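You operate a simulated robot arm through the tools that you are given. There is no shell and no other tool. Be economical: measure what you need, move in short steps, check, and stop when the job is done.

You run a simulated robot arm. Do the job below in one go: nothing can be reset, and whatever is moved stays where it is left.

JOB
Put things in order on the top of the tinkering table. At the end: the yellow battery stands where the black lipstick stood; the blue cup is on the teal game box; the black lipstick stands where the swatch cylinder with the brown cap stood; the swatch cylinder with the brown cap stands where the blue cup stood; whatever was shut is shut again. Leave all else as you found it, and nothing knocked over.

The check looks at the end state, three seconds after you hand in, the way a careful person would. Anything else that was tipped, shoved, dropped, spilled or broken makes it a failure. Lids that push on must go on centred and level and be pressed home; caps that screw on are set level and turned clockwise until they are tight.

ROBOT AND FRAMES
A 6-joint arm with a two-finger parallel gripper, fixed in place. Base frame: the origin is at the foot of the arm, x ahead of it, y to its left, z up; the work surface is at about z = 0. Lengths are in cm, angles in degrees, forces in N, time in s.
With the tool pointing down near the work surface it reaches from about 18 to 46 cm from the base axis. Its first joint turns from -70.0 to 70.0 degrees. Payload 1.9 kg.
The tool frame sits at the grasp point between the pads (the TCP): z along the fingers, y along the line on which they close. The tips reach 2.3 cm beyond it. The gripper opens to 9.4 cm. The fingers are 3.8 cm wide and 1 cm thick; the gripper's body (5.4 by 9.6 cm) begins 3.9 cm behind the TCP.
Orientation is that of the tool frame in the base frame, as [roll, pitch, yaw] about the fixed x, y, z axes, in that order (R = Rz(yaw) Ry(pitch) Rx(roll)). With the fingers straight down and closing along the base's y, the tool's x points along the base's -x, its y along +y and its z along -z.

CONTROLS
- The arm moves only by the tool nudge_tool. Its argument "targets" is a list of rows, each a list of 3 entries, a list of its own where there are three numbers: the shift along the base's x, y, z in cm, then the turn, a rotation vector about the base's x, y, z in degrees, then the finger opening in cm, from 0 to 9.4. In form: [[[x, y, z], [ax, ay, az], grip], ...]. A call has 1 to 12 rows; each row is the pose to reach, as a shift and turn from the pose commanded when the call began. A row lasts 0.2 s, in which the tool goes at most 5 cm and 8.6 degrees; a call with a longer step from one row to the next is refused whole, and so is a gripper value outside its range. A pose out of reach is approached as far as the arm can. The call stops where the force on the tool passes 40 N (or 10 N more than at its start, if that is more) or the arm is blocked; 0.2 s more then pass. The fingers move at their own pace (about 10.8 cm/s each) and stop on an object; they squeeze with about 30 N. The grip force told is the motor's: it shows also when the fingers shut on nothing. Time passes only in rows, and 0.2 s behind the last, so rows that repeat a pose let the fingers close. It gives the time, the measured TCP pose, the force on the tool (base axes), the opening and the grip force at its end, in the units of the frame above (readings bear some noise).
- Cameras (640 x 400 px; columns grow to the right, rows downward): "scene" is fixed at [4.54, 29.83, 44.66]; the picture's right is [-0.88, -0.48, 0.00], its down [-0.17, 0.32, -0.93] and it looks along [0.45, -0.82, -0.36] (base axes); focal length 314 px, centre (320, 200). "wrist" rides on the gripper at [8.7, 1.6, -7.4] in the tool frame; the picture's right is [-0.18, 0.98, 0.00], its down [-0.58, -0.11, -0.81] and it looks along [-0.79, -0.15, 0.59] (tool axes); focal length 243 px, centre (320, 200). There is no depth. A picture from a camera that has moved, and an enlarged one, comes with that camera's place and axes in the base frame and with its lens.
- get_image(camera): a new picture of that camera. It takes no simulated time.
- zoom(camera, box): a new picture of the part [left, top, right, bottom] of that camera's present view, enlarged. It takes no simulated time.
- close_job(): hands the job in; it is judged then, once.

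Go step by step. Nothing tells you positions but the pictures and the camera data: compare them with the known pose of the tool, close in by small moves and look again before you grip or let go. The budget is 120 turns and 68 pictures, counting those below and the enlarged ones. Unless the task says otherwise, let go and move clear before handing in, and close with one line.

The tools are called after "Call:" by a JSON object that holds its "fn" and its "kwargs". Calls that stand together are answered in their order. nudge_tool: Moves the arm, as the interface text tells. Its arguments: {"type":"object","properties":{"targets":{"type":"array","items":{"type":"array"}}},"required":["targets"]} The other tools are called the same way: get_image (camera) takes a picture; zoom (camera, box) takes an enlarged picture of a part of a camera's view; close_job () hands the job in.

At the start:

```text
clock: 0.0
ee_pos: [26.4, -8.52, 36.42]
tcp_rot: [179.9, -0.1, 179.9]
contact_force: [0.9, 0.2, -0.5]
width: 9.38
finger_force: 0.1
```

scene: 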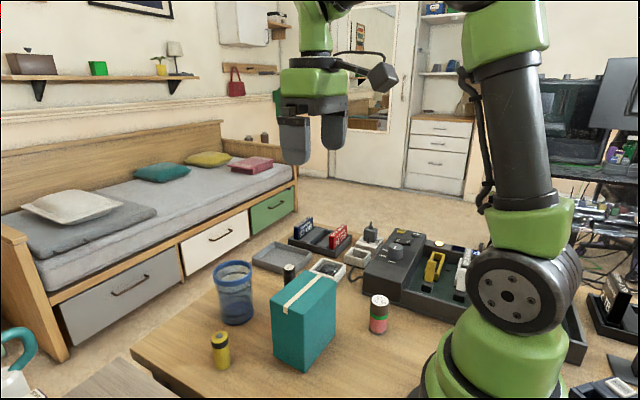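
wrist: 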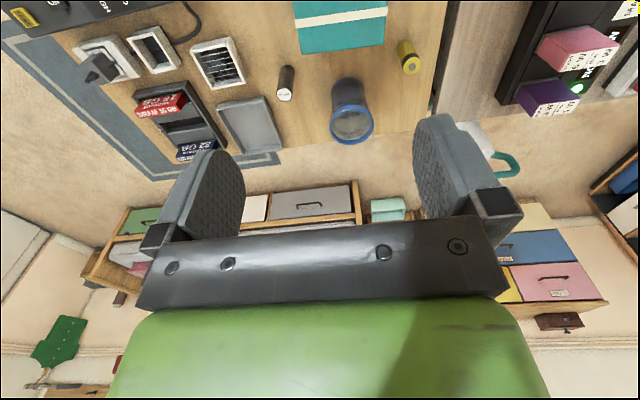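

I see a yellow battery, a blue cup, a teal box, a dark small cylinder and a pink/green swatch cylinder on the table. I'll take closer looks to measure them.

Call:
{"fn": "zoom", "kwargs": {"camera": "scene", "box": [190, 240, 430, 390]}}

Call:
{"fn": "zoom", "kwargs": {"camera": "wrist", "box": [200, 0, 460, 162]}}

Call:
{"fn": "zoom", "kwargs": {"camera": "scene", "box": [240, 200, 480, 350]}}

```text
2.67 times, centred on (310, 315) of scene
camera zoom: at [4.54, 29.83, 44.66], right [-0.88, -0.48, 0.0], down [-0.17, 0.32, -0.93], along [0.45, -0.82, -0.36], focal length 836 px, centre (347, -107)
```

zoom: 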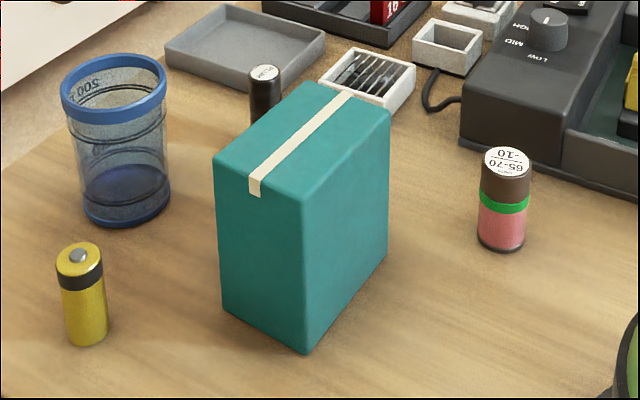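

```text
2.46 times, centred on (330, 81) of wrist
camera zoom: at [17.73, -6.94, 43.9], right [0.18, 0.98, 0.0], down [0.58, -0.11, 0.81], along [0.79, -0.15, -0.59], focal length 597 px, centre (295, 493)
```

zoom: 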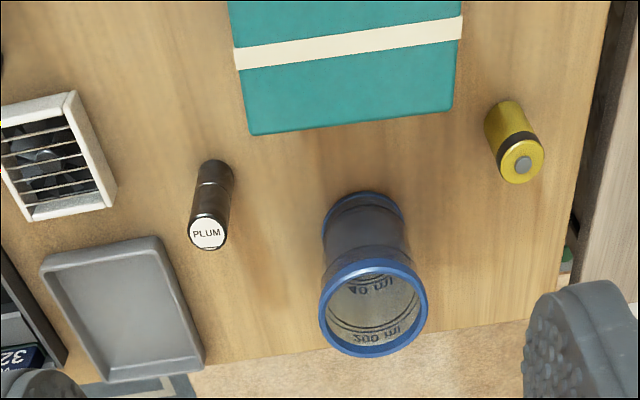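

```text
2.67 times, centred on (360, 275) of scene
camera zoom: at [4.54, 29.83, 44.66], right [-0.88, -0.48, 0.0], down [-0.17, 0.32, -0.93], along [0.45, -0.82, -0.36], focal length 836 px, centre (213, 0)
```

zoom: 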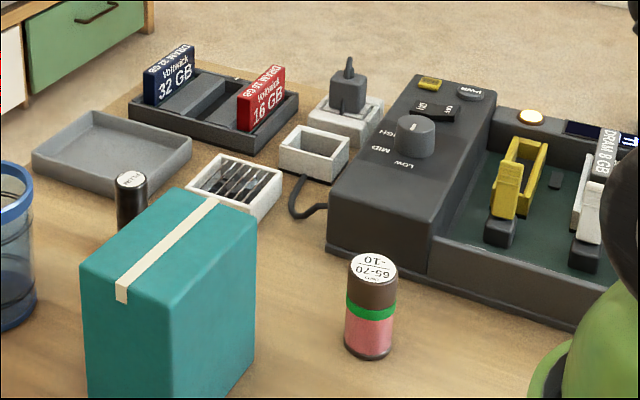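

From both cameras I estimate: battery (37.2, 3.6), lipstick (37.1, -16.2), cup (42.8, -6.3, h≈11), swatch (17.5, -16.5, h≈7), box top x 24–31, y -11.6…-2, z≈12. I'll move above and short of the cup for a closer look.

Call:
{"fn": "nudge_tool", "kwargs": {"targets": [[[2.5, 0.5, -3.5], [0, 0, 0], 9.4], [[5, 1.1, -7], [0, 0, 0], 9.4], [[7.5, 1.6, -10.5], [0, 0, 0], 9.4], [[10, 2.2, -14], [0, 0, 0], 9.4], [[10, 2.2, -14], [0, 0, 0], 9.4]]}}

Call:
{"fn": "get_image", "kwargs": {"camera": "wrist"}}

Call:
{"fn": "get_image", "kwargs": {"camera": "scene"}}

```text
clock: 1.2
ee_pos: [36.51, -6.17, 22.15]
tcp_rot: [179.9, 0.1, 179.8]
contact_force: [-0.7, 0.1, 0.6]
width: 9.39
finger_force: 0.1
```

```text
62 pictures are left
camera wrist: at [27.82, -4.71, 29.68], right [0.19, 0.98, 0.0], down [0.58, -0.11, 0.81], along [0.79, -0.15, -0.59], focal length 243 px, centre (320, 200)
```

wrist: 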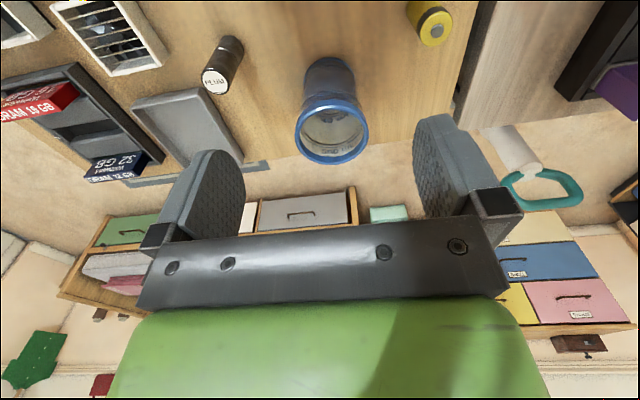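

```text
61 pictures are left
```

scene: 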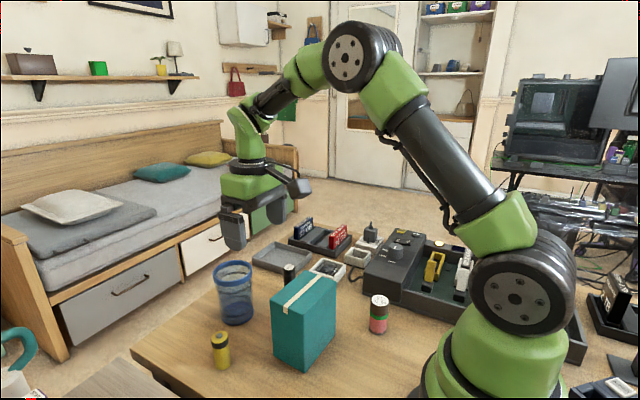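

The cup refines to about (42.5, -6.3) with a 7 cm rim. I'll move directly above it with the tips just above the rim and check.

Call:
{"fn": "nudge_tool", "kwargs": {"targets": [[[3, 0, -2], [0, 0, 0], 9.4], [[6.1, 0, -4], [0, 0, 0], 9.4], [[6.1, 0, -7], [0, 0, 0], 9.4], [[6.1, 0, -7], [0, 0, 0], 9.4]]}}

Call:
{"fn": "get_image", "kwargs": {"camera": "wrist"}}

Call:
{"fn": "zoom", "kwargs": {"camera": "scene", "box": [150, 180, 390, 330]}}

```text
clock: 2.2
ee_pos: [42.38, -6.41, 15.31]
tcp_rot: [180.0, 0.1, 179.9]
contact_force: [-0.2, -0.5, 0.3]
width: 9.37
finger_force: 0.0
```

```text
60 pictures are left
camera wrist: at [33.85, -4.79, 22.78], right [0.19, 0.98, 0.0], down [0.58, -0.11, 0.81], along [0.79, -0.15, -0.59], focal length 243 px, centre (320, 200)
```

wrist: 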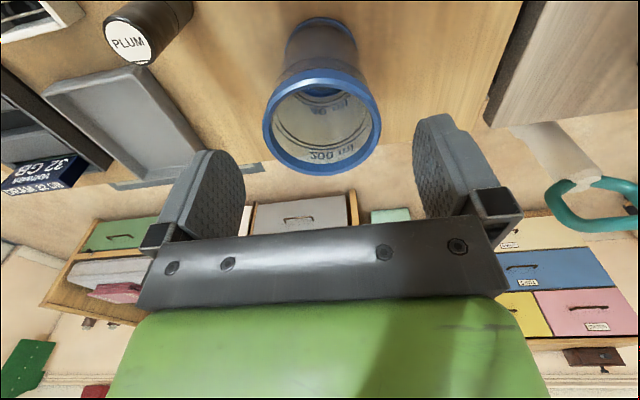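

```text
2.67 times, centred on (270, 255) of scene
camera zoom: at [4.54, 29.83, 44.66], right [-0.88, -0.48, 0.0], down [-0.17, 0.32, -0.93], along [0.45, -0.82, -0.36], focal length 836 px, centre (453, 53)
```

zoom: 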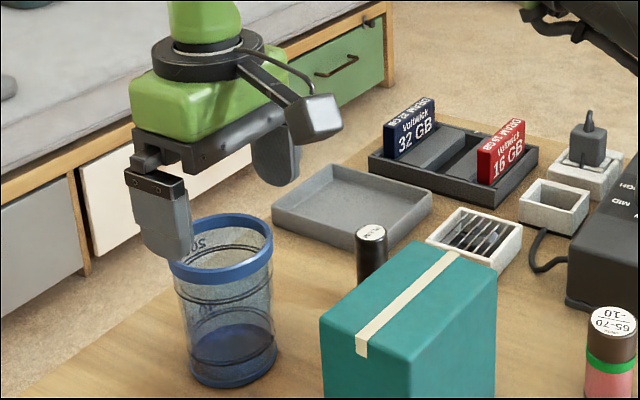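

The cup is centred between the fingers within a few millimetres. I descend, then close.

Call:
{"fn": "nudge_tool", "kwargs": {"targets": [[[0, 0, -2], [0, 0, 0], 9.4], [[-0.1, 0, -4], [0, 0, 0], 9.4], [[-0.1, 0, -5.5], [0, 0, 0], 9.4], [[-0.1, 0, -6.5], [0, 0, 0], 9.4], [[-0.1, 0, -6.5], [0, 0, 0], 9.4]]}}

Call:
{"fn": "get_image", "kwargs": {"camera": "wrist"}}

Call:
{"fn": "zoom", "kwargs": {"camera": "scene", "box": [150, 180, 390, 330]}}

```text
clock: 3.4
ee_pos: [42.24, -6.37, 8.82]
tcp_rot: [180.0, 0.0, -180.0]
contact_force: [0.7, 0.1, -0.4]
width: 9.39
finger_force: 0.1
```

```text
58 pictures are left
camera wrist: at [33.76, -4.74, 16.35], right [0.18, 0.98, 0.0], down [0.58, -0.11, 0.81], along [0.79, -0.15, -0.59], focal length 243 px, centre (320, 200)
```

wrist: 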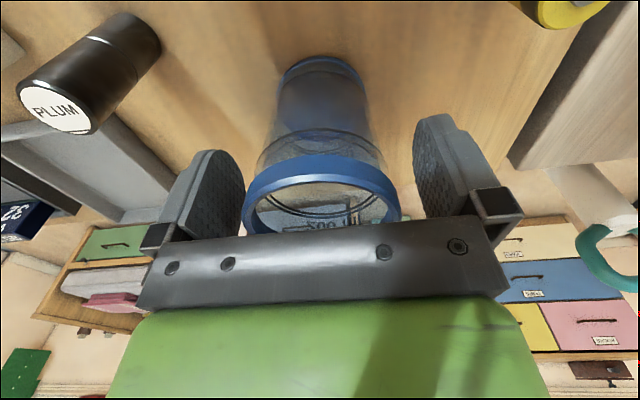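

```text
2.67 times, centred on (270, 255) of scene
camera zoom: at [4.54, 29.83, 44.66], right [-0.88, -0.48, 0.0], down [-0.17, 0.32, -0.93], along [0.45, -0.82, -0.36], focal length 836 px, centre (453, 53)
```

zoom: 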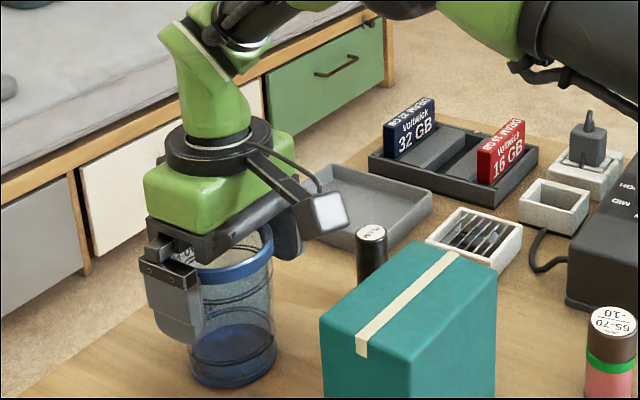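

The fingers straddle the cup cleanly. I close on it.

Call:
{"fn": "nudge_tool", "kwargs": {"targets": [[[0, 0, 0], [0, 0, 0], 8], [[0, 0, 0], [0, 0, 0], 7], [[0, 0, 0], [0, 0, 0], 6.5], [[0, 0, 0], [0, 0, 0], 6.5]]}}

Call:
{"fn": "get_image", "kwargs": {"camera": "wrist"}}

```text
clock: 4.4
ee_pos: [42.29, -6.43, 8.9]
tcp_rot: [-180.0, 0.0, 180.0]
contact_force: [0.3, -1.0, 0.5]
width: 7.09
finger_force: 29.9
```

```text
56 pictures are left
camera wrist: at [33.76, -4.75, 16.37], right [0.18, 0.98, 0.0], down [0.58, -0.11, 0.81], along [0.79, -0.15, -0.59], focal length 243 px, centre (320, 200)
```

wrist: 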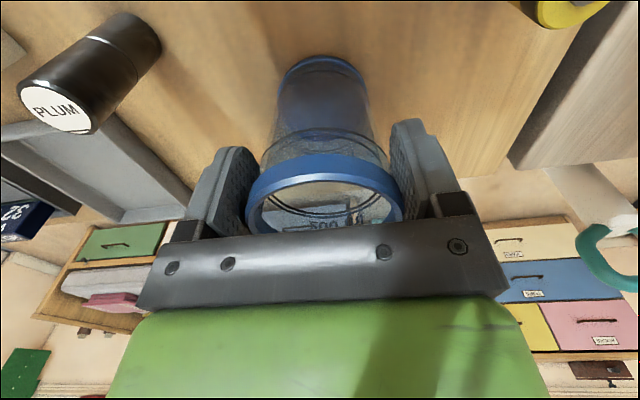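

The cup is gripped at width 7.09. I lift it and draw it back to in front of the box, above its top height.

Call:
{"fn": "nudge_tool", "kwargs": {"targets": [[[0, 0, 1.5], [0, 0, 0], 6.5], [[0, 0, 4], [0, 0, 0], 6.5], [[-1, 0, 7], [0, 0, 0], 6.5], [[-2.5, 0, 10], [0, 0, 0], 6.5], [[-4, 0, 13], [0, 0, 0], 6.5], [[-5.5, 0, 15], [0, 0, 0], 6.5], [[-5.5, 0, 15], [0, 0, 0], 6.5]]}}

Call:
{"fn": "get_image", "kwargs": {"camera": "scene"}}

```text
clock: 6.0
ee_pos: [36.74, -6.46, 23.92]
tcp_rot: [180.0, 0.0, 180.0]
contact_force: [0.2, -0.3, -1.7]
width: 7.1
finger_force: 29.7
```

```text
55 pictures are left
```

scene: 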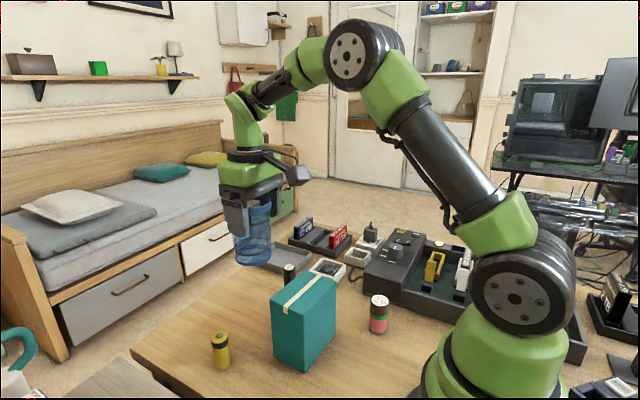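

The cup is held upright with its base about 15 cm up. I move it over the box.

Call:
{"fn": "nudge_tool", "kwargs": {"targets": [[[-2.3, -0.1, 0], [0, 0, 0], 6.5], [[-4.6, -0.2, 0], [0, 0, 0], 6.5], [[-6.9, -0.3, 0], [0, 0, 0], 6.5], [[-9.2, -0.45, 0], [0, 0, 0], 6.5], [[-9.2, -0.45, 0], [0, 0, 0], 6.5]]}}

Call:
{"fn": "zoom", "kwargs": {"camera": "scene", "box": [190, 180, 430, 380]}}

Call:
{"fn": "get_image", "kwargs": {"camera": "wrist"}}

```text
clock: 7.2
ee_pos: [27.48, -6.89, 23.9]
tcp_rot: [-179.9, 0.0, 179.9]
contact_force: [0.9, 0.1, -0.4]
width: 7.1
finger_force: 30.0
```

```text
2.00 times, centred on (310, 280) of scene
camera zoom: at [4.54, 29.83, 44.66], right [-0.88, -0.48, 0.0], down [-0.17, 0.32, -0.93], along [0.45, -0.82, -0.36], focal length 627 px, centre (340, 40)
```

zoom: 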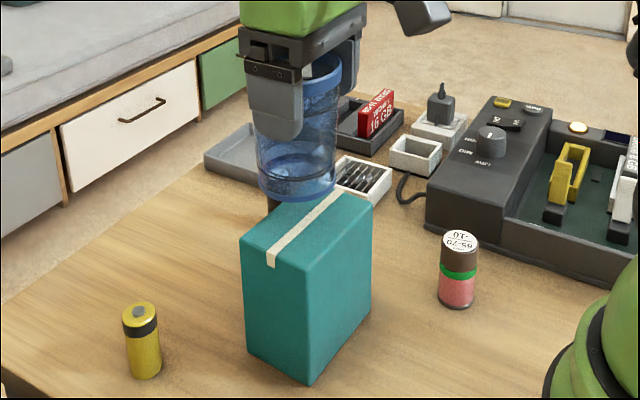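

```text
53 pictures are left
camera wrist: at [18.98, -5.21, 31.39], right [0.18, 0.98, 0.0], down [0.58, -0.11, 0.81], along [0.79, -0.15, -0.59], focal length 243 px, centre (320, 200)
```

wrist: 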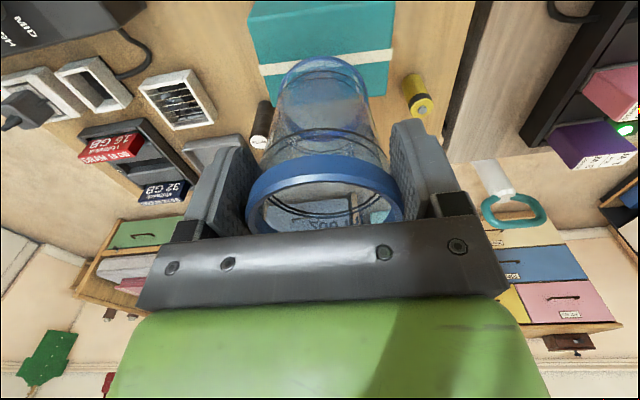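

The cup hangs over the centre of the box. I lower it gradually, watching the force.

Call:
{"fn": "nudge_tool", "kwargs": {"targets": [[[0, 0, -1], [0, 0, 0], 6.5], [[0, 0, -2], [0, 0, 0], 6.5], [[0, 0, -2.4], [0, 0, 0], 6.5], [[0, 0, -2.4], [0, 0, 0], 6.5]]}}

Call:
{"fn": "zoom", "kwargs": {"camera": "scene", "box": [250, 220, 370, 320]}}

```text
clock: 8.2
ee_pos: [27.48, -6.88, 21.47]
tcp_rot: [180.0, 0.1, 179.9]
contact_force: [-0.3, -0.1, -1.0]
width: 7.08
finger_force: 30.0
```

```text
4.00 times, centred on (310, 270) of scene
camera zoom: at [4.54, 29.83, 44.66], right [-0.88, -0.48, 0.0], down [-0.17, 0.32, -0.93], along [0.45, -0.82, -0.36], focal length 1254 px, centre (360, -80)
```

zoom: 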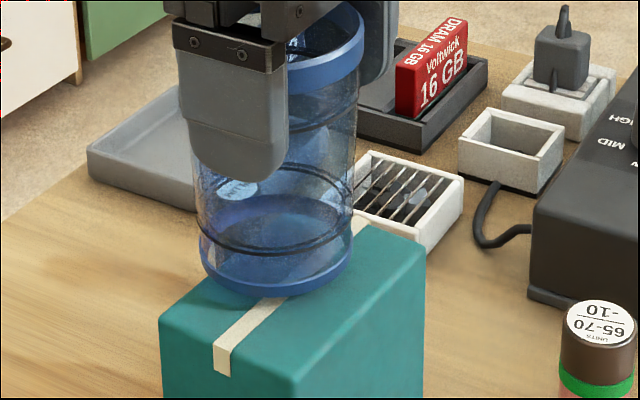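

Comparing cup and finger projections, the cup sits about 1 cm ahead (+x) of the tool centre, so it stood at about (43.3, -6.35). I shift back 1 cm to centre it on the box and check.

Call:
{"fn": "nudge_tool", "kwargs": {"targets": [[[-0.5, 0.1, 0], [0, 0, 0], 6.5], [[-1.0, 0.2, 0], [0, 0, 0], 6.5], [[-1.0, 0.2, -0.2], [0, 0, 0], 6.5], [[-1.0, 0.2, -0.2], [0, 0, 0], 6.5]]}}

Call:
{"fn": "zoom", "kwargs": {"camera": "scene", "box": [250, 220, 370, 320]}}

Call:
{"fn": "zoom", "kwargs": {"camera": "wrist", "box": [220, 0, 420, 125]}}

```text
clock: 9.2
ee_pos: [26.6, -6.66, 21.28]
tcp_rot: [180.0, 0.1, 179.9]
contact_force: [0.0, 0.1, -0.6]
width: 7.1
finger_force: 30.1
```

```text
4.00 times, centred on (310, 270) of scene
camera zoom: at [4.54, 29.83, 44.66], right [-0.88, -0.48, 0.0], down [-0.17, 0.32, -0.93], along [0.45, -0.82, -0.36], focal length 1254 px, centre (360, -80)
```

zoom: 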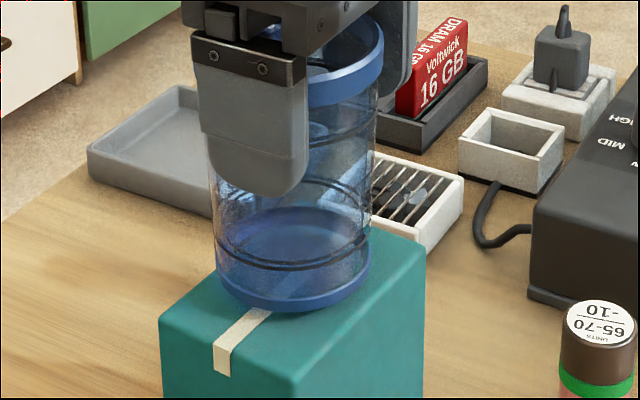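

```text
3.20 times, centred on (320, 62) of wrist
camera zoom: at [18.02, -5.01, 28.76], right [0.19, 0.98, 0.0], down [0.58, -0.11, 0.81], along [0.79, -0.15, -0.59], focal length 776 px, centre (320, 640)
```

zoom: 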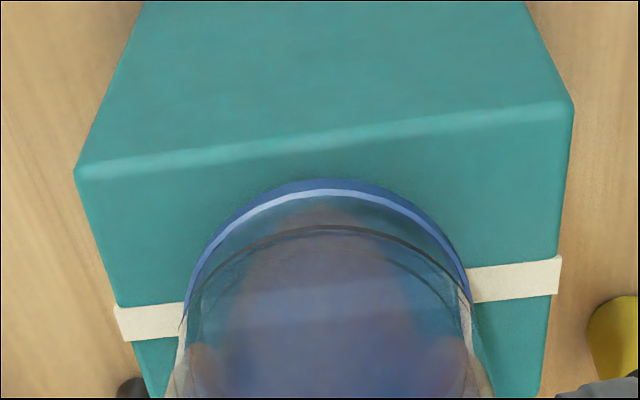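

The cup is well centred on the box top. I lower in fine steps until contact.

Call:
{"fn": "nudge_tool", "kwargs": {"targets": [[[0, 0.2, 0], [0, 0, 0], 6.5], [[-0.1, 0.2, -0.1], [0, 0, 0], 6.5], [[-0.1, 0.2, -0.2], [0, 0, 0], 6.5], [[-0.1, 0.2, -0.3], [0, 0, 0], 6.5]]}}

Call:
{"fn": "zoom", "kwargs": {"camera": "scene", "box": [250, 220, 370, 320]}}

```text
clock: 10.2
ee_pos: [26.41, -6.36, 20.89]
tcp_rot: [180.0, 0.1, 179.9]
contact_force: [-0.3, 0.0, -0.8]
width: 7.14
finger_force: 29.8
```

```text
4.00 times, centred on (310, 270) of scene
camera zoom: at [4.54, 29.83, 44.66], right [-0.88, -0.48, 0.0], down [-0.17, 0.32, -0.93], along [0.45, -0.82, -0.36], focal length 1254 px, centre (360, -80)
```

zoom: 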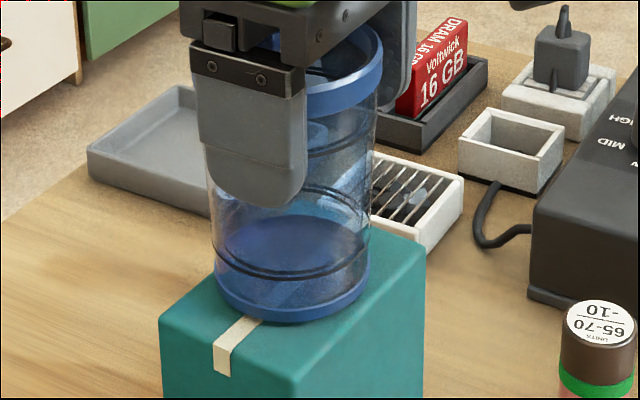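

Still no contact force, so I continue in fine steps.

Call:
{"fn": "nudge_tool", "kwargs": {"targets": [[[0, 0, -0.1], [0, 0, 0], 6.5], [[0, 0, -0.2], [0, 0, 0], 6.5], [[0, 0, -0.2], [0, 0, 0], 6.5]]}}

```text
clock: 11.0
ee_pos: [26.53, -6.38, 20.8]
tcp_rot: [-179.9, 0.1, 179.9]
contact_force: [-2.5, 0.0, 13.9]
width: 7.1
finger_force: 29.7
```

Contact at about 14 N: the cup is on the box. I ease up slightly and open.

Call:
{"fn": "nudge_tool", "kwargs": {"targets": [[[0, 0, 0.1], [0, 0, 0], 6.5], [[0, 0, 0.1], [0, 0, 0], 7.3], [[0, 0, 0.1], [0, 0, 0], 9.4], [[0, 0, 0.1], [0, 0, 0], 9.4]]}}

Call:
{"fn": "get_image", "kwargs": {"camera": "wrist"}}

```text
clock: 12.0
ee_pos: [26.54, -6.46, 20.97]
tcp_rot: [-180.0, 0.0, 179.9]
contact_force: [-0.5, -1.0, 0.1]
width: 9.39
finger_force: 0.0
```

```text
48 pictures are left
camera wrist: at [17.92, -4.8, 28.42], right [0.18, 0.98, 0.0], down [0.58, -0.11, 0.81], along [0.79, -0.15, -0.59], focal length 243 px, centre (320, 200)
```

wrist: 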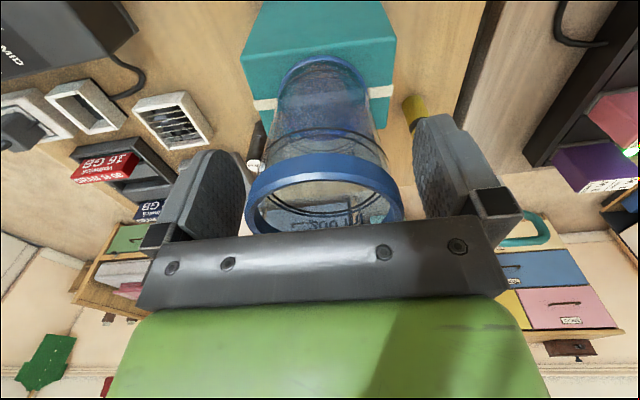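

The cup stands free. I raise straight up clear of it, then go toward the swatch cylinder.

Call:
{"fn": "nudge_tool", "kwargs": {"targets": [[[0, 0, 2], [0, 0, 0], 9.4], [[0, 0, 5], [0, 0, 0], 9.4], [[0, 0, 9], [0, 0, 0], 9.4], [[0, 0, 12], [0, 0, 0], 9.4], [[-2, -3, 12], [0, 0, 0], 8], [[-5, -6, 11], [0, 0, 0], 6.5], [[-8, -9, 10], [0, 0, 0], 6.5], [[-9.1, -10.1, 7], [0, 0, 0], 6.5], [[-9.1, -10.1, 3], [0, 0, 0], 6.5], [[-9.1, -10.1, -2], [0, 0, 0], 6.5], [[-9.1, -10.1, -5], [0, 0, 0], 6.5], [[-9.1, -10.1, -5], [0, 0, 0], 6.5]]}}

Call:
{"fn": "get_image", "kwargs": {"camera": "scene"}}

Call:
{"fn": "get_image", "kwargs": {"camera": "wrist"}}

```text
clock: 14.6
ee_pos: [17.23, -16.52, 15.77]
tcp_rot: [179.9, 0.0, 179.9]
contact_force: [-0.3, 0.1, -0.5]
width: 6.49
finger_force: 0.0
```

```text
47 pictures are left
```

scene: 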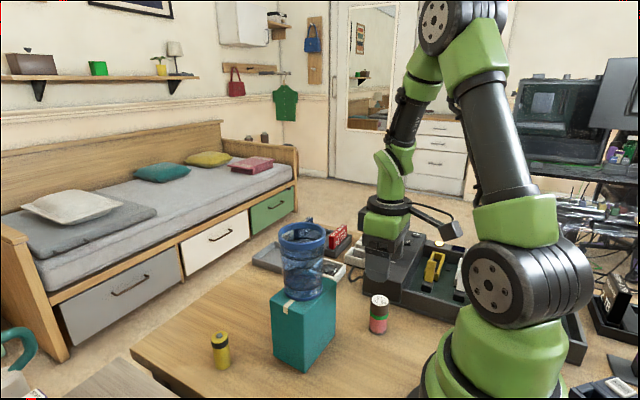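

```text
46 pictures are left
camera wrist: at [8.73, -14.85, 23.36], right [0.19, 0.98, 0.0], down [0.58, -0.11, 0.81], along [0.79, -0.15, -0.59], focal length 243 px, centre (320, 200)
```

wrist: 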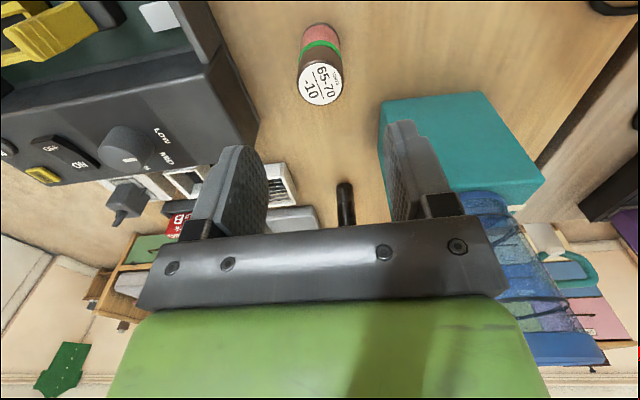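

The swatch is at about (17.5, -16.35), both cameras agreeing. I descend around it.

Call:
{"fn": "nudge_tool", "kwargs": {"targets": [[[0.1, 0.1, -3], [0, 0, 0], 6.5], [[0.1, 0.1, -6], [0, 0, 0], 6.5], [[0.1, 0.1, -9], [0, 0, 0], 6.5], [[0.1, 0.1, -11], [0, 0, 0], 6.5], [[0.1, 0.1, -12.1], [0, 0, 0], 6.5], [[0.1, 0.1, -12.1], [0, 0, 0], 6.5]]}}

Call:
{"fn": "zoom", "kwargs": {"camera": "scene", "box": [300, 200, 460, 350]}}

Call:
{"fn": "get_image", "kwargs": {"camera": "wrist"}}

```text
clock: 16.0
ee_pos: [17.45, -16.36, 3.77]
tcp_rot: [180.0, 0.0, 179.8]
contact_force: [0.0, -0.6, -0.5]
width: 6.53
finger_force: 0.1
```

```text
2.67 times, centred on (380, 275) of scene
camera zoom: at [4.54, 29.83, 44.66], right [-0.88, -0.48, 0.0], down [-0.17, 0.32, -0.93], along [0.45, -0.82, -0.36], focal length 836 px, centre (160, 0)
```

zoom: 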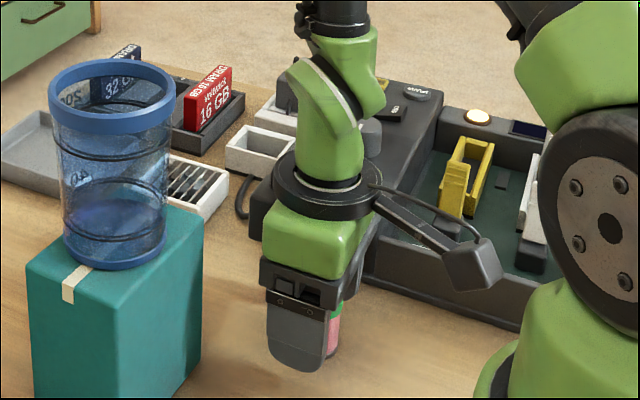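

```text
44 pictures are left
camera wrist: at [8.96, -14.73, 11.3], right [0.19, 0.98, 0.0], down [0.58, -0.11, 0.81], along [0.79, -0.15, -0.59], focal length 243 px, centre (320, 200)
```

wrist: 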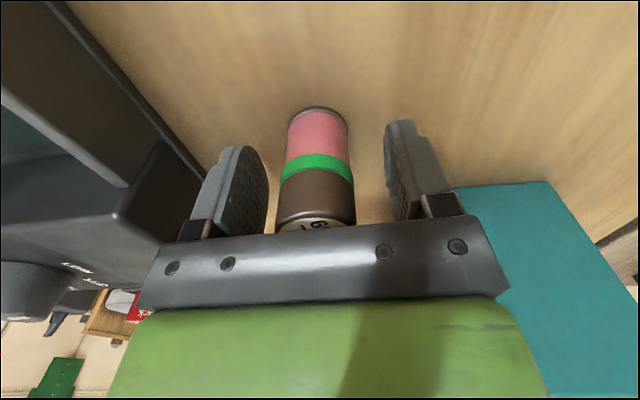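

It is well centred. I close the gripper.

Call:
{"fn": "nudge_tool", "kwargs": {"targets": [[[0, 0.1, 0], [0, 0, 0], 5], [[0, 0.1, 0], [0, 0, 0], 3.5], [[0, 0.1, 0], [0, 0, 0], 2.5], [[0, 0.1, 0], [0, 0, 0], 2.5], [[0, 0.1, 0], [0, 0, 0], 2.5]]}}

Call:
{"fn": "get_image", "kwargs": {"camera": "wrist"}}

```text
clock: 17.2
ee_pos: [17.45, -16.37, 3.71]
tcp_rot: [180.0, 0.0, 179.9]
contact_force: [0.1, 0.0, -0.2]
width: 3.27
finger_force: 29.6
```

```text
43 pictures are left
camera wrist: at [8.96, -14.63, 11.31], right [0.19, 0.98, 0.0], down [0.58, -0.11, 0.81], along [0.79, -0.15, -0.59], focal length 243 px, centre (320, 200)
```

wrist: 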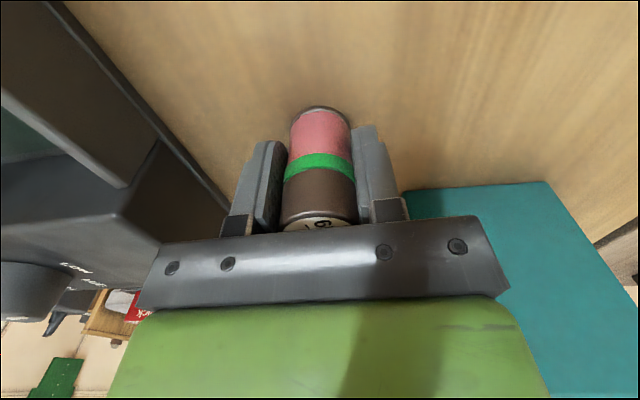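

The swatch is held (width 3.27). I lift it and carry it around the far side of the box, above lipstick height, to over the cup's old spot.

Call:
{"fn": "nudge_tool", "kwargs": {"targets": [[[0, 0, 3], [0, 0, 0], 2.5], [[0, 0, 7], [0, 0, 0], 2.5], [[0, -1, 11], [0, 0, 0], 2.5], [[3, -3, 14], [0, 0, 0], 2.5], [[7, -3.7, 14], [0, 0, 0], 2.5], [[11.5, -3.7, 14], [0, 0, 0], 2.5], [[16, -3.7, 14], [0, 0, 0], 2.5], [[20, -1, 14], [0, 0, 0], 2.5], [[23, 2.5, 14], [0, 0, 0], 2.5], [[25.5, 6.5, 14], [0, 0, 0], 2.5], [[25.8, 9.9, 14], [0, 0, 0], 2.5], [[25.8, 9.9, 14], [0, 0, 0], 2.5]]}}

Call:
{"fn": "get_image", "kwargs": {"camera": "scene"}}

```text
clock: 19.8
ee_pos: [43.23, -6.38, 17.91]
tcp_rot: [-179.9, 0.0, -180.0]
contact_force: [-0.4, 0.3, -0.8]
width: 3.29
finger_force: 30.2
```

```text
42 pictures are left
```

scene: 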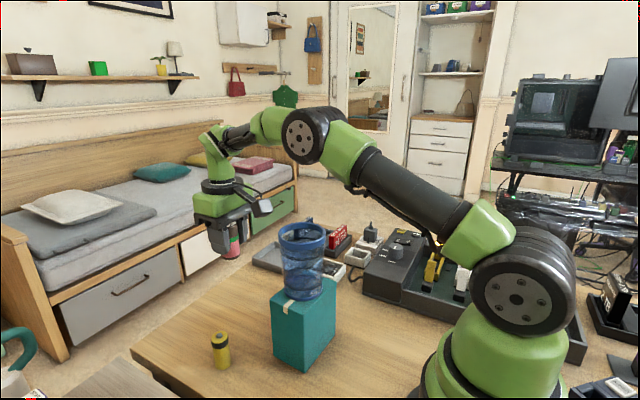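

The swatch is over its spot. The elbow will come down near the cup on the box, so I descend partway and check that clearance.

Call:
{"fn": "nudge_tool", "kwargs": {"targets": [[[0, 0, -3], [0, 0, 0], 2.5], [[0, 0, -6], [0, 0, 0], 2.5], [[0, 0, -9], [0, 0, 0], 2.5], [[0, 0, -9], [0, 0, 0], 2.5]]}}

Call:
{"fn": "get_image", "kwargs": {"camera": "scene"}}

Call:
{"fn": "get_image", "kwargs": {"camera": "wrist"}}

```text
clock: 20.8
ee_pos: [43.24, -6.52, 8.75]
tcp_rot: [179.9, 0.0, 179.9]
contact_force: [0.4, 0.9, -0.2]
width: 3.3
finger_force: 30.2
```

```text
41 pictures are left
```

scene: 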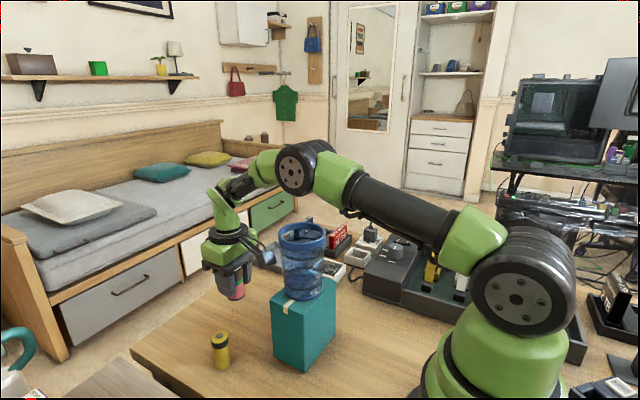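

```text
40 pictures are left
camera wrist: at [34.7, -4.85, 16.29], right [0.19, 0.98, 0.0], down [0.58, -0.11, 0.81], along [0.79, -0.15, -0.59], focal length 243 px, centre (320, 200)
```

wrist: 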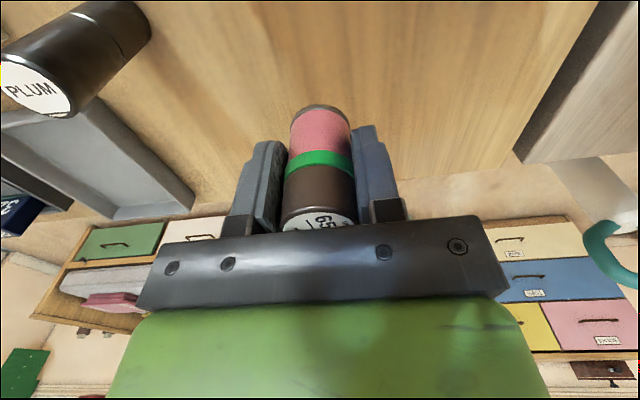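

Clearances look sufficient (elbow several cm over the cup, camera clear of the box). I continue down slowly.

Call:
{"fn": "nudge_tool", "kwargs": {"targets": [[[0, 0, -1.5], [0, 0, 0], 2.5], [[0, 0, -3], [0, 0, 0], 2.5], [[0, 0, -4], [0, 0, 0], 2.5], [[0, 0, -4.6], [0, 0, 0], 2.5], [[0, 0, -4.6], [0, 0, 0], 2.5]]}}

Call:
{"fn": "get_image", "kwargs": {"camera": "scene"}}

Call:
{"fn": "get_image", "kwargs": {"camera": "wrist"}}

```text
clock: 22.0
ee_pos: [43.22, -6.46, 4.17]
tcp_rot: [-179.9, 0.0, -180.0]
contact_force: [-0.2, 0.6, -1.2]
width: 3.26
finger_force: 29.6
```

```text
39 pictures are left
```

scene: 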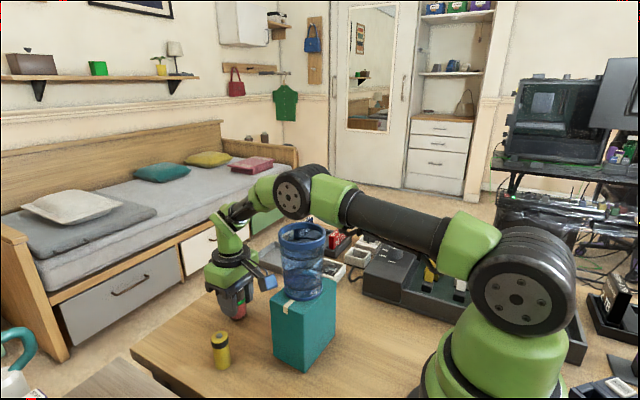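

```text
38 pictures are left
camera wrist: at [34.71, -4.81, 11.71], right [0.18, 0.98, 0.0], down [0.58, -0.11, 0.81], along [0.79, -0.15, -0.59], focal length 243 px, centre (320, 200)
```

wrist: 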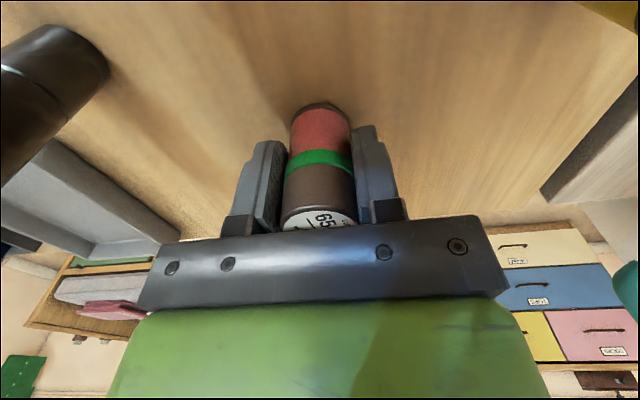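

About 0.4 cm remains; I lower in fine steps to contact.

Call:
{"fn": "nudge_tool", "kwargs": {"targets": [[[0, 0, -0.15], [0, 0, 0], 2.5], [[0, 0, -0.3], [0, 0, 0], 2.5], [[0, 0, -0.4], [0, 0, 0], 2.5], [[0, 0, -0.4], [0, 0, 0], 2.5]]}}

```text
clock: 23.0
ee_pos: [43.33, -6.48, 3.75]
tcp_rot: [-179.9, 0.3, -180.0]
contact_force: [4.8, 1.1, 16.4]
width: 3.25
finger_force: 30.3
```

The swatch touches the table. I ease up and open.

Call:
{"fn": "nudge_tool", "kwargs": {"targets": [[[0, 0, 0.08], [0, 0, 0], 2.5], [[0, 0, 0.08], [0, 0, 0], 3.4], [[0, 0, 0.08], [0, 0, 0], 5], [[0, 0, 0.08], [0, 0, 0], 6.5], [[0, 0, 0.08], [0, 0, 0], 6.5]]}}

Call:
{"fn": "get_image", "kwargs": {"camera": "wrist"}}

```text
clock: 24.2
ee_pos: [43.27, -6.43, 3.86]
tcp_rot: [-180.0, 0.0, 180.0]
contact_force: [0.4, -0.1, 0.3]
width: 6.51
finger_force: 0.2
```

```text
37 pictures are left
camera wrist: at [34.71, -4.8, 11.37], right [0.18, 0.98, 0.0], down [0.58, -0.11, 0.81], along [0.79, -0.15, -0.59], focal length 243 px, centre (320, 200)
```

wrist: 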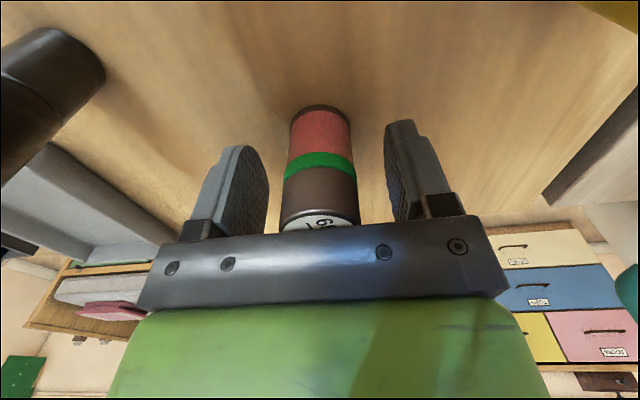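

The swatch stands upright. I rise clear and move to hover over the lipstick.

Call:
{"fn": "nudge_tool", "kwargs": {"targets": [[[0, 0, 2], [0, 0, 0], 6.5], [[0, 0, 5], [0, 0, 0], 6.5], [[0, 0, 9], [0, 0, 0], 6.5], [[0, 0, 13], [0, 0, 0], 6.5], [[0, 0, 16], [0, 0, 0], 6.5], [[-2.5, -4, 16], [0, 0, 0], 6], [[-5, -8, 16], [0, 0, 0], 6], [[-6.4, -9.8, 16], [0, 0, 0], 6], [[-6.4, -9.8, 14], [0, 0, 0], 6], [[-6.4, -9.8, 14], [0, 0, 0], 6]]}}

Call:
{"fn": "get_image", "kwargs": {"camera": "wrist"}}

Call:
{"fn": "get_image", "kwargs": {"camera": "scene"}}

```text
clock: 26.4
ee_pos: [36.8, -16.2, 17.93]
tcp_rot: [180.0, -0.1, 180.0]
contact_force: [-0.1, 0.7, 0.9]
width: 6.02
finger_force: 0.1
```

```text
36 pictures are left
camera wrist: at [28.27, -14.64, 25.38], right [0.18, 0.98, 0.0], down [0.58, -0.11, 0.81], along [0.79, -0.15, -0.59], focal length 243 px, centre (320, 200)
```

wrist: 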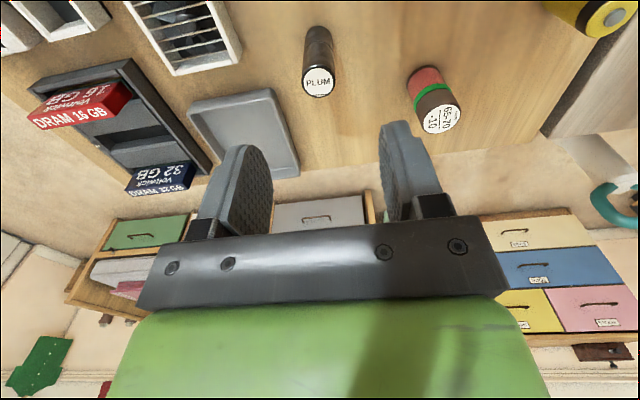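

```text
35 pictures are left
```

scene: 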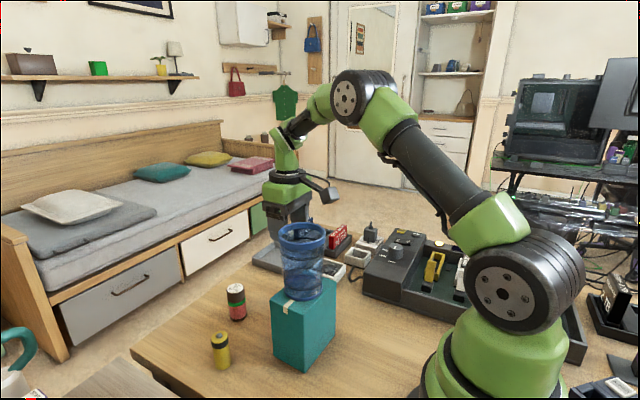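

The swatch stands where the cup was. The lipstick is at about (37.4, -16.2), height ~8; I descend around it with a moderate opening.

Call:
{"fn": "nudge_tool", "kwargs": {"targets": [[[0.35, 0, -3], [0, 0, 0], 5], [[0.35, 0, -6], [0, 0, 0], 5], [[0.35, 0, -9], [0, 0, 0], 5], [[0.35, 0, -11], [0, 0, 0], 5], [[0.35, 0, -12], [0, 0, 0], 5], [[0.35, 0, -12], [0, 0, 0], 5]]}}

Call:
{"fn": "get_image", "kwargs": {"camera": "wrist"}}

Call:
{"fn": "zoom", "kwargs": {"camera": "scene", "box": [210, 180, 370, 330]}}

```text
clock: 27.8
ee_pos: [37.2, -16.08, 5.69]
tcp_rot: [-180.0, 0.0, 179.9]
contact_force: [0.4, 0.5, 0.9]
width: 4.98
finger_force: 0.0
```

```text
34 pictures are left
camera wrist: at [28.61, -14.57, 13.36], right [0.19, 0.98, 0.0], down [0.58, -0.11, 0.81], along [0.79, -0.15, -0.59], focal length 243 px, centre (320, 200)
```

wrist: 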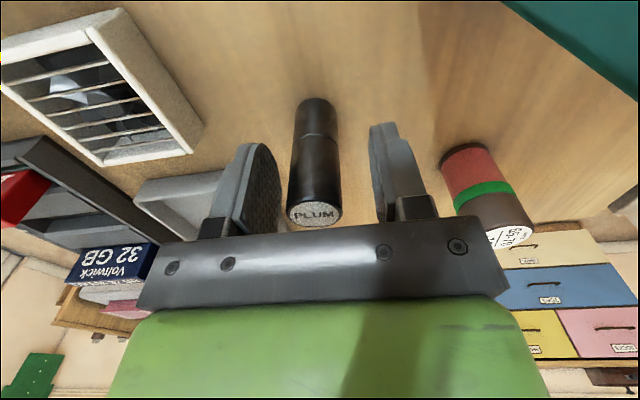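

```text
2.67 times, centred on (290, 255) of scene
camera zoom: at [4.54, 29.83, 44.66], right [-0.88, -0.48, 0.0], down [-0.17, 0.32, -0.93], along [0.45, -0.82, -0.36], focal length 836 px, centre (400, 53)
```

zoom: 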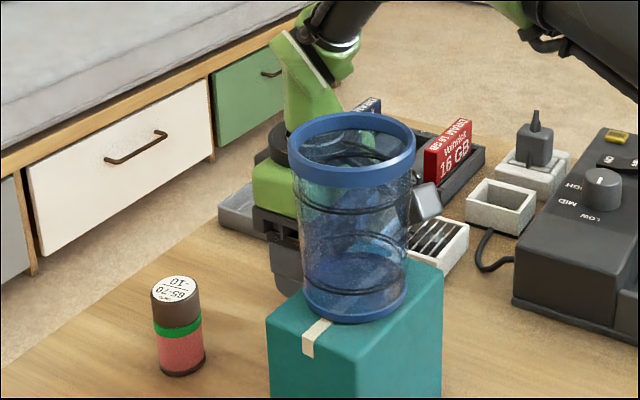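

Lipstick is about at (37.5, -16.3), height ~7.5. I lower a little more, then close.

Call:
{"fn": "nudge_tool", "kwargs": {"targets": [[[0.1, -0.12, -0.6], [0, 0, 0], 5], [[0.1, -0.12, -1.2], [0, 0, 0], 5], [[0.1, -0.12, -1.6], [0, 0, 0], 5], [[0.1, -0.12, -1.6], [0, 0, 0], 3.5], [[0.1, -0.12, -1.6], [0, 0, 0], 2.5], [[0.1, -0.12, -1.6], [0, 0, 0], 1.7], [[0.1, -0.12, -1.6], [0, 0, 0], 1.7]]}}

Call:
{"fn": "get_image", "kwargs": {"camera": "wrist"}}

```text
clock: 29.4
ee_pos: [37.29, -16.35, 4.12]
tcp_rot: [-180.0, 0.0, 179.9]
contact_force: [0.0, -0.1, -0.2]
width: 2.51
finger_force: 29.7
```

```text
32 pictures are left
camera wrist: at [28.73, -14.7, 11.76], right [0.18, 0.98, 0.0], down [0.58, -0.11, 0.81], along [0.79, -0.15, -0.59], focal length 243 px, centre (320, 200)
```

wrist: 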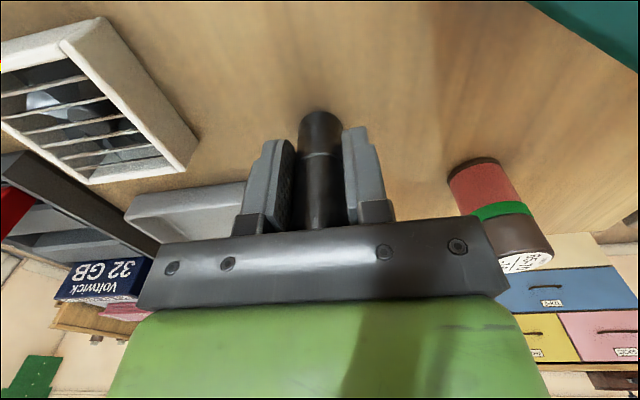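

The lipstick is held (width 2.51). I lift it and carry it along the far side of the box to above the swatch's old spot.

Call:
{"fn": "nudge_tool", "kwargs": {"targets": [[[0, 0, 2], [0, 0, 0], 1.7], [[0, 0, 6], [0, 0, 0], 1.7], [[-1, -1, 10], [0, 0, 0], 1.7], [[-4, -3, 12], [0, 0, 0], 1.7], [[-8.5, -3.5, 12], [0, 0, 0], 1.7], [[-13, -3.5, 12], [0, 0, 0], 1.7], [[-17, -2.5, 12], [0, 0, 0], 1.7], [[-20.05, -0.1, 12], [0, 0, 0], 1.7], [[-20.05, -0.1, 8], [0, 0, 0], 1.7], [[-20.05, -0.1, 4], [0, 0, 0], 1.7], [[-20.05, -0.1, 4], [0, 0, 0], 1.7]]}}

Call:
{"fn": "get_image", "kwargs": {"camera": "scene"}}

Call:
{"fn": "get_image", "kwargs": {"camera": "wrist"}}

```text
clock: 31.8
ee_pos: [17.23, -16.28, 8.15]
tcp_rot: [179.9, 0.0, 179.9]
contact_force: [0.4, -0.1, -0.7]
width: 2.48
finger_force: 29.9
```

```text
31 pictures are left
```

scene: 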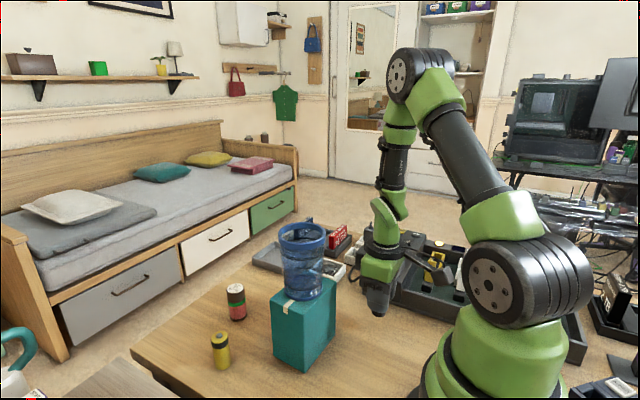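

```text
30 pictures are left
camera wrist: at [8.76, -14.7, 15.7], right [0.19, 0.98, 0.0], down [0.58, -0.11, 0.81], along [0.79, -0.15, -0.59], focal length 243 px, centre (320, 200)
```

wrist: 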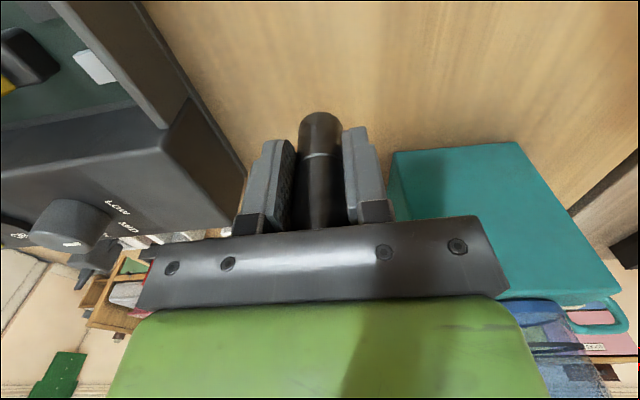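

The lipstick is upright over the swatch's old spot and intact. I lower it to the table.

Call:
{"fn": "nudge_tool", "kwargs": {"targets": [[[0.05, 0, -2], [0, 0, 0], 1.7], [[0.05, 0, -3.3], [0, 0, 0], 1.7], [[0.05, 0, -3.7], [0, 0, 0], 1.7], [[0.05, 0, -3.9], [0, 0, 0], 1.7], [[0.05, 0, -4.0], [0, 0, 0], 1.7], [[0.05, 0, -4.0], [0, 0, 0], 1.7]]}}

```text
clock: 33.2
ee_pos: [17.31, -16.35, 4.13]
tcp_rot: [179.9, 0.0, 179.9]
contact_force: [0.5, -0.6, 0.7]
width: 2.49
finger_force: 30.1
```

Barely any contact yet; a touch lower.

Call:
{"fn": "nudge_tool", "kwargs": {"targets": [[[0, 0, -0.06], [0, 0, 0], 1.7], [[0, 0, -0.12], [0, 0, 0], 1.7], [[0, 0, -0.12], [0, 0, 0], 1.7]]}}

```text
clock: 34.0
ee_pos: [17.33, -16.41, 4.1]
tcp_rot: [-179.9, 0.0, 179.9]
contact_force: [0.1, 2.1, 23.2]
width: 2.47
finger_force: 30.0
```

Contact. I ease up a millimetre and open.

Call:
{"fn": "nudge_tool", "kwargs": {"targets": [[[0, 0, 0.1], [0, 0, 0], 1.7], [[0, 0, 0.1], [0, 0, 0], 2.6], [[0, 0, 0.1], [0, 0, 0], 4], [[0, 0, 0.1], [0, 0, 0], 6], [[0, 0, 0.1], [0, 0, 0], 6]]}}

Call:
{"fn": "get_image", "kwargs": {"camera": "wrist"}}

```text
clock: 35.2
ee_pos: [17.38, -16.4, 4.35]
tcp_rot: [-179.9, 0.0, 179.8]
contact_force: [-0.4, -1.2, 0.2]
width: 6.01
finger_force: 0.1
```

```text
29 pictures are left
camera wrist: at [8.78, -14.81, 11.74], right [0.19, 0.98, 0.0], down [0.58, -0.11, 0.81], along [0.79, -0.15, -0.59], focal length 243 px, centre (320, 200)
```

wrist: 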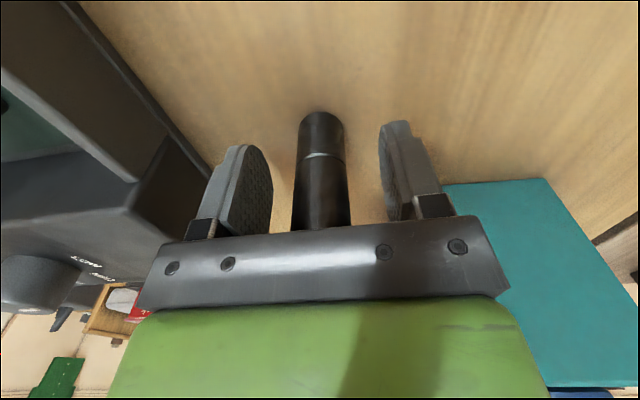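

The lipstick stands on its own. I rise high and cross over the cup toward the battery.

Call:
{"fn": "nudge_tool", "kwargs": {"targets": [[[0, 0, 3], [0, 0, 0], 6], [[0, 0, 7], [0, 0, 0], 6], [[0, 0, 11.5], [0, 0, 0], 6], [[0, 0, 16], [0, 0, 0], 6], [[0, 0, 20], [0, 0, 0], 6], [[0, 0, 24], [0, 0, 0], 6], [[2, 4, 25], [0, 0, 0], 6], [[4, 8, 25], [0, 0, 0], 6], [[6, 12, 25], [0, 0, 0], 6], [[8, 16, 25], [0, 0, 0], 6], [[11.5, 18.5, 25], [0, 0, 0], 6], [[15.5, 20, 25], [0, 0, 0], 6]]}}

Call:
{"fn": "nudge_tool", "kwargs": {"targets": [[[3, 0.1, -3], [0, 0, 0], 5], [[4.3, 0.1, -7], [0, 0, 0], 5], [[4.3, 0.1, -11], [0, 0, 0], 5], [[4.3, 0.1, -11], [0, 0, 0], 5]]}}

Call:
{"fn": "get_image", "kwargs": {"camera": "wrist"}}

Call:
{"fn": "get_image", "kwargs": {"camera": "scene"}}

```text
clock: 37.8
ee_pos: [32.74, 3.6, 29.25]
tcp_rot: [-179.9, 0.0, 180.0]
contact_force: [-0.7, 0.6, 0.4]
width: 6.0
finger_force: 0.2
```

```text
clock: 38.8
ee_pos: [37.07, 3.66, 18.19]
tcp_rot: [-179.9, 0.0, 180.0]
contact_force: [-0.9, 0.4, -0.4]
width: 5.0
finger_force: 0.0
```

```text
28 pictures are left
camera wrist: at [28.57, 5.2, 25.77], right [0.19, 0.98, 0.0], down [0.58, -0.11, 0.81], along [0.79, -0.15, -0.59], focal length 243 px, centre (320, 200)
```

wrist: 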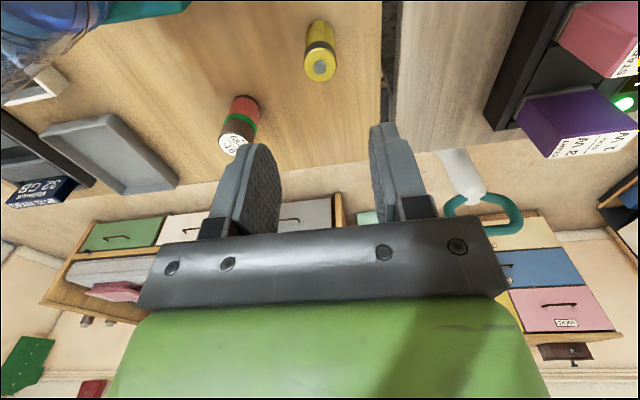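

```text
27 pictures are left
```

scene: 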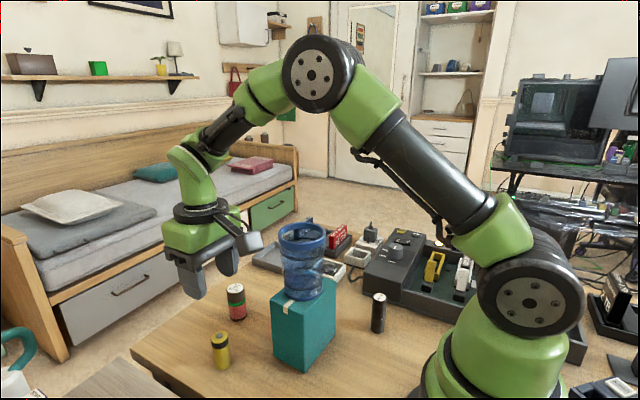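

The lipstick is on the swatch's old spot. The battery is at about (37.5, 3.75); I descend around it.

Call:
{"fn": "nudge_tool", "kwargs": {"targets": [[[0.2, 0, -4], [0, 0, 0], 5], [[0.2, 0, -8], [0, 0, 0], 5], [[0.2, 0, -11], [0, 0, 0], 5], [[0.2, 0, -13], [0, 0, 0], 5], [[0.2, 0, -14], [0, 0, 0], 5], [[0.2, 0, -14], [0, 0, 0], 5]]}}

Call:
{"fn": "get_image", "kwargs": {"camera": "wrist"}}

Call:
{"fn": "zoom", "kwargs": {"camera": "scene", "box": [150, 230, 390, 380]}}

```text
clock: 40.2
ee_pos: [37.28, 3.73, 4.2]
tcp_rot: [180.0, 0.0, 179.8]
contact_force: [0.2, 0.1, -0.9]
width: 4.97
finger_force: 0.0
```

```text
26 pictures are left
camera wrist: at [28.79, 5.29, 11.75], right [0.19, 0.98, 0.0], down [0.58, -0.11, 0.81], along [0.79, -0.15, -0.59], focal length 243 px, centre (320, 200)
```

wrist: 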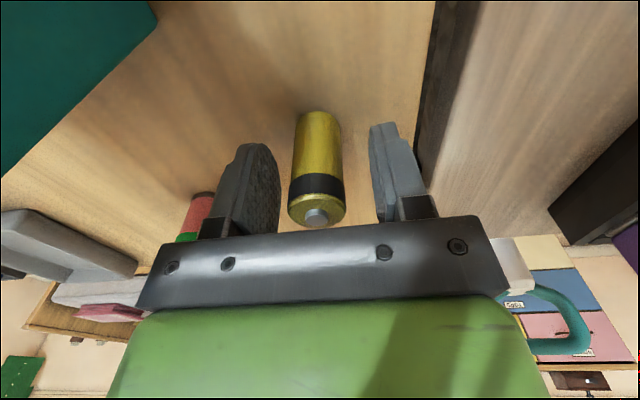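

```text
2.67 times, centred on (270, 305) of scene
camera zoom: at [4.54, 29.83, 44.66], right [-0.88, -0.48, 0.0], down [-0.17, 0.32, -0.93], along [0.45, -0.82, -0.36], focal length 836 px, centre (453, -80)
```

zoom: 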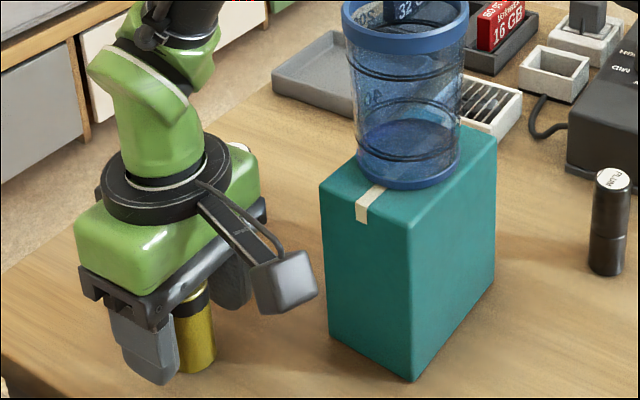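

Centred. I lower another centimetre and close.

Call:
{"fn": "nudge_tool", "kwargs": {"targets": [[[0.1, 0, -0.6], [0, 0, 0], 5], [[0.1, 0, -1.1], [0, 0, 0], 5], [[0.1, 0, -1.1], [0, 0, 0], 3.5], [[0.1, 0, -1.1], [0, 0, 0], 2.4], [[0.1, 0, -1.1], [0, 0, 0], 1.7], [[0.1, 0, -1.1], [0, 0, 0], 1.7]]}}

```text
clock: 41.6
ee_pos: [37.44, 3.63, 3.09]
tcp_rot: [-180.0, -0.1, 179.9]
contact_force: [0.3, 0.2, 0.0]
width: 2.48
finger_force: 30.4
```

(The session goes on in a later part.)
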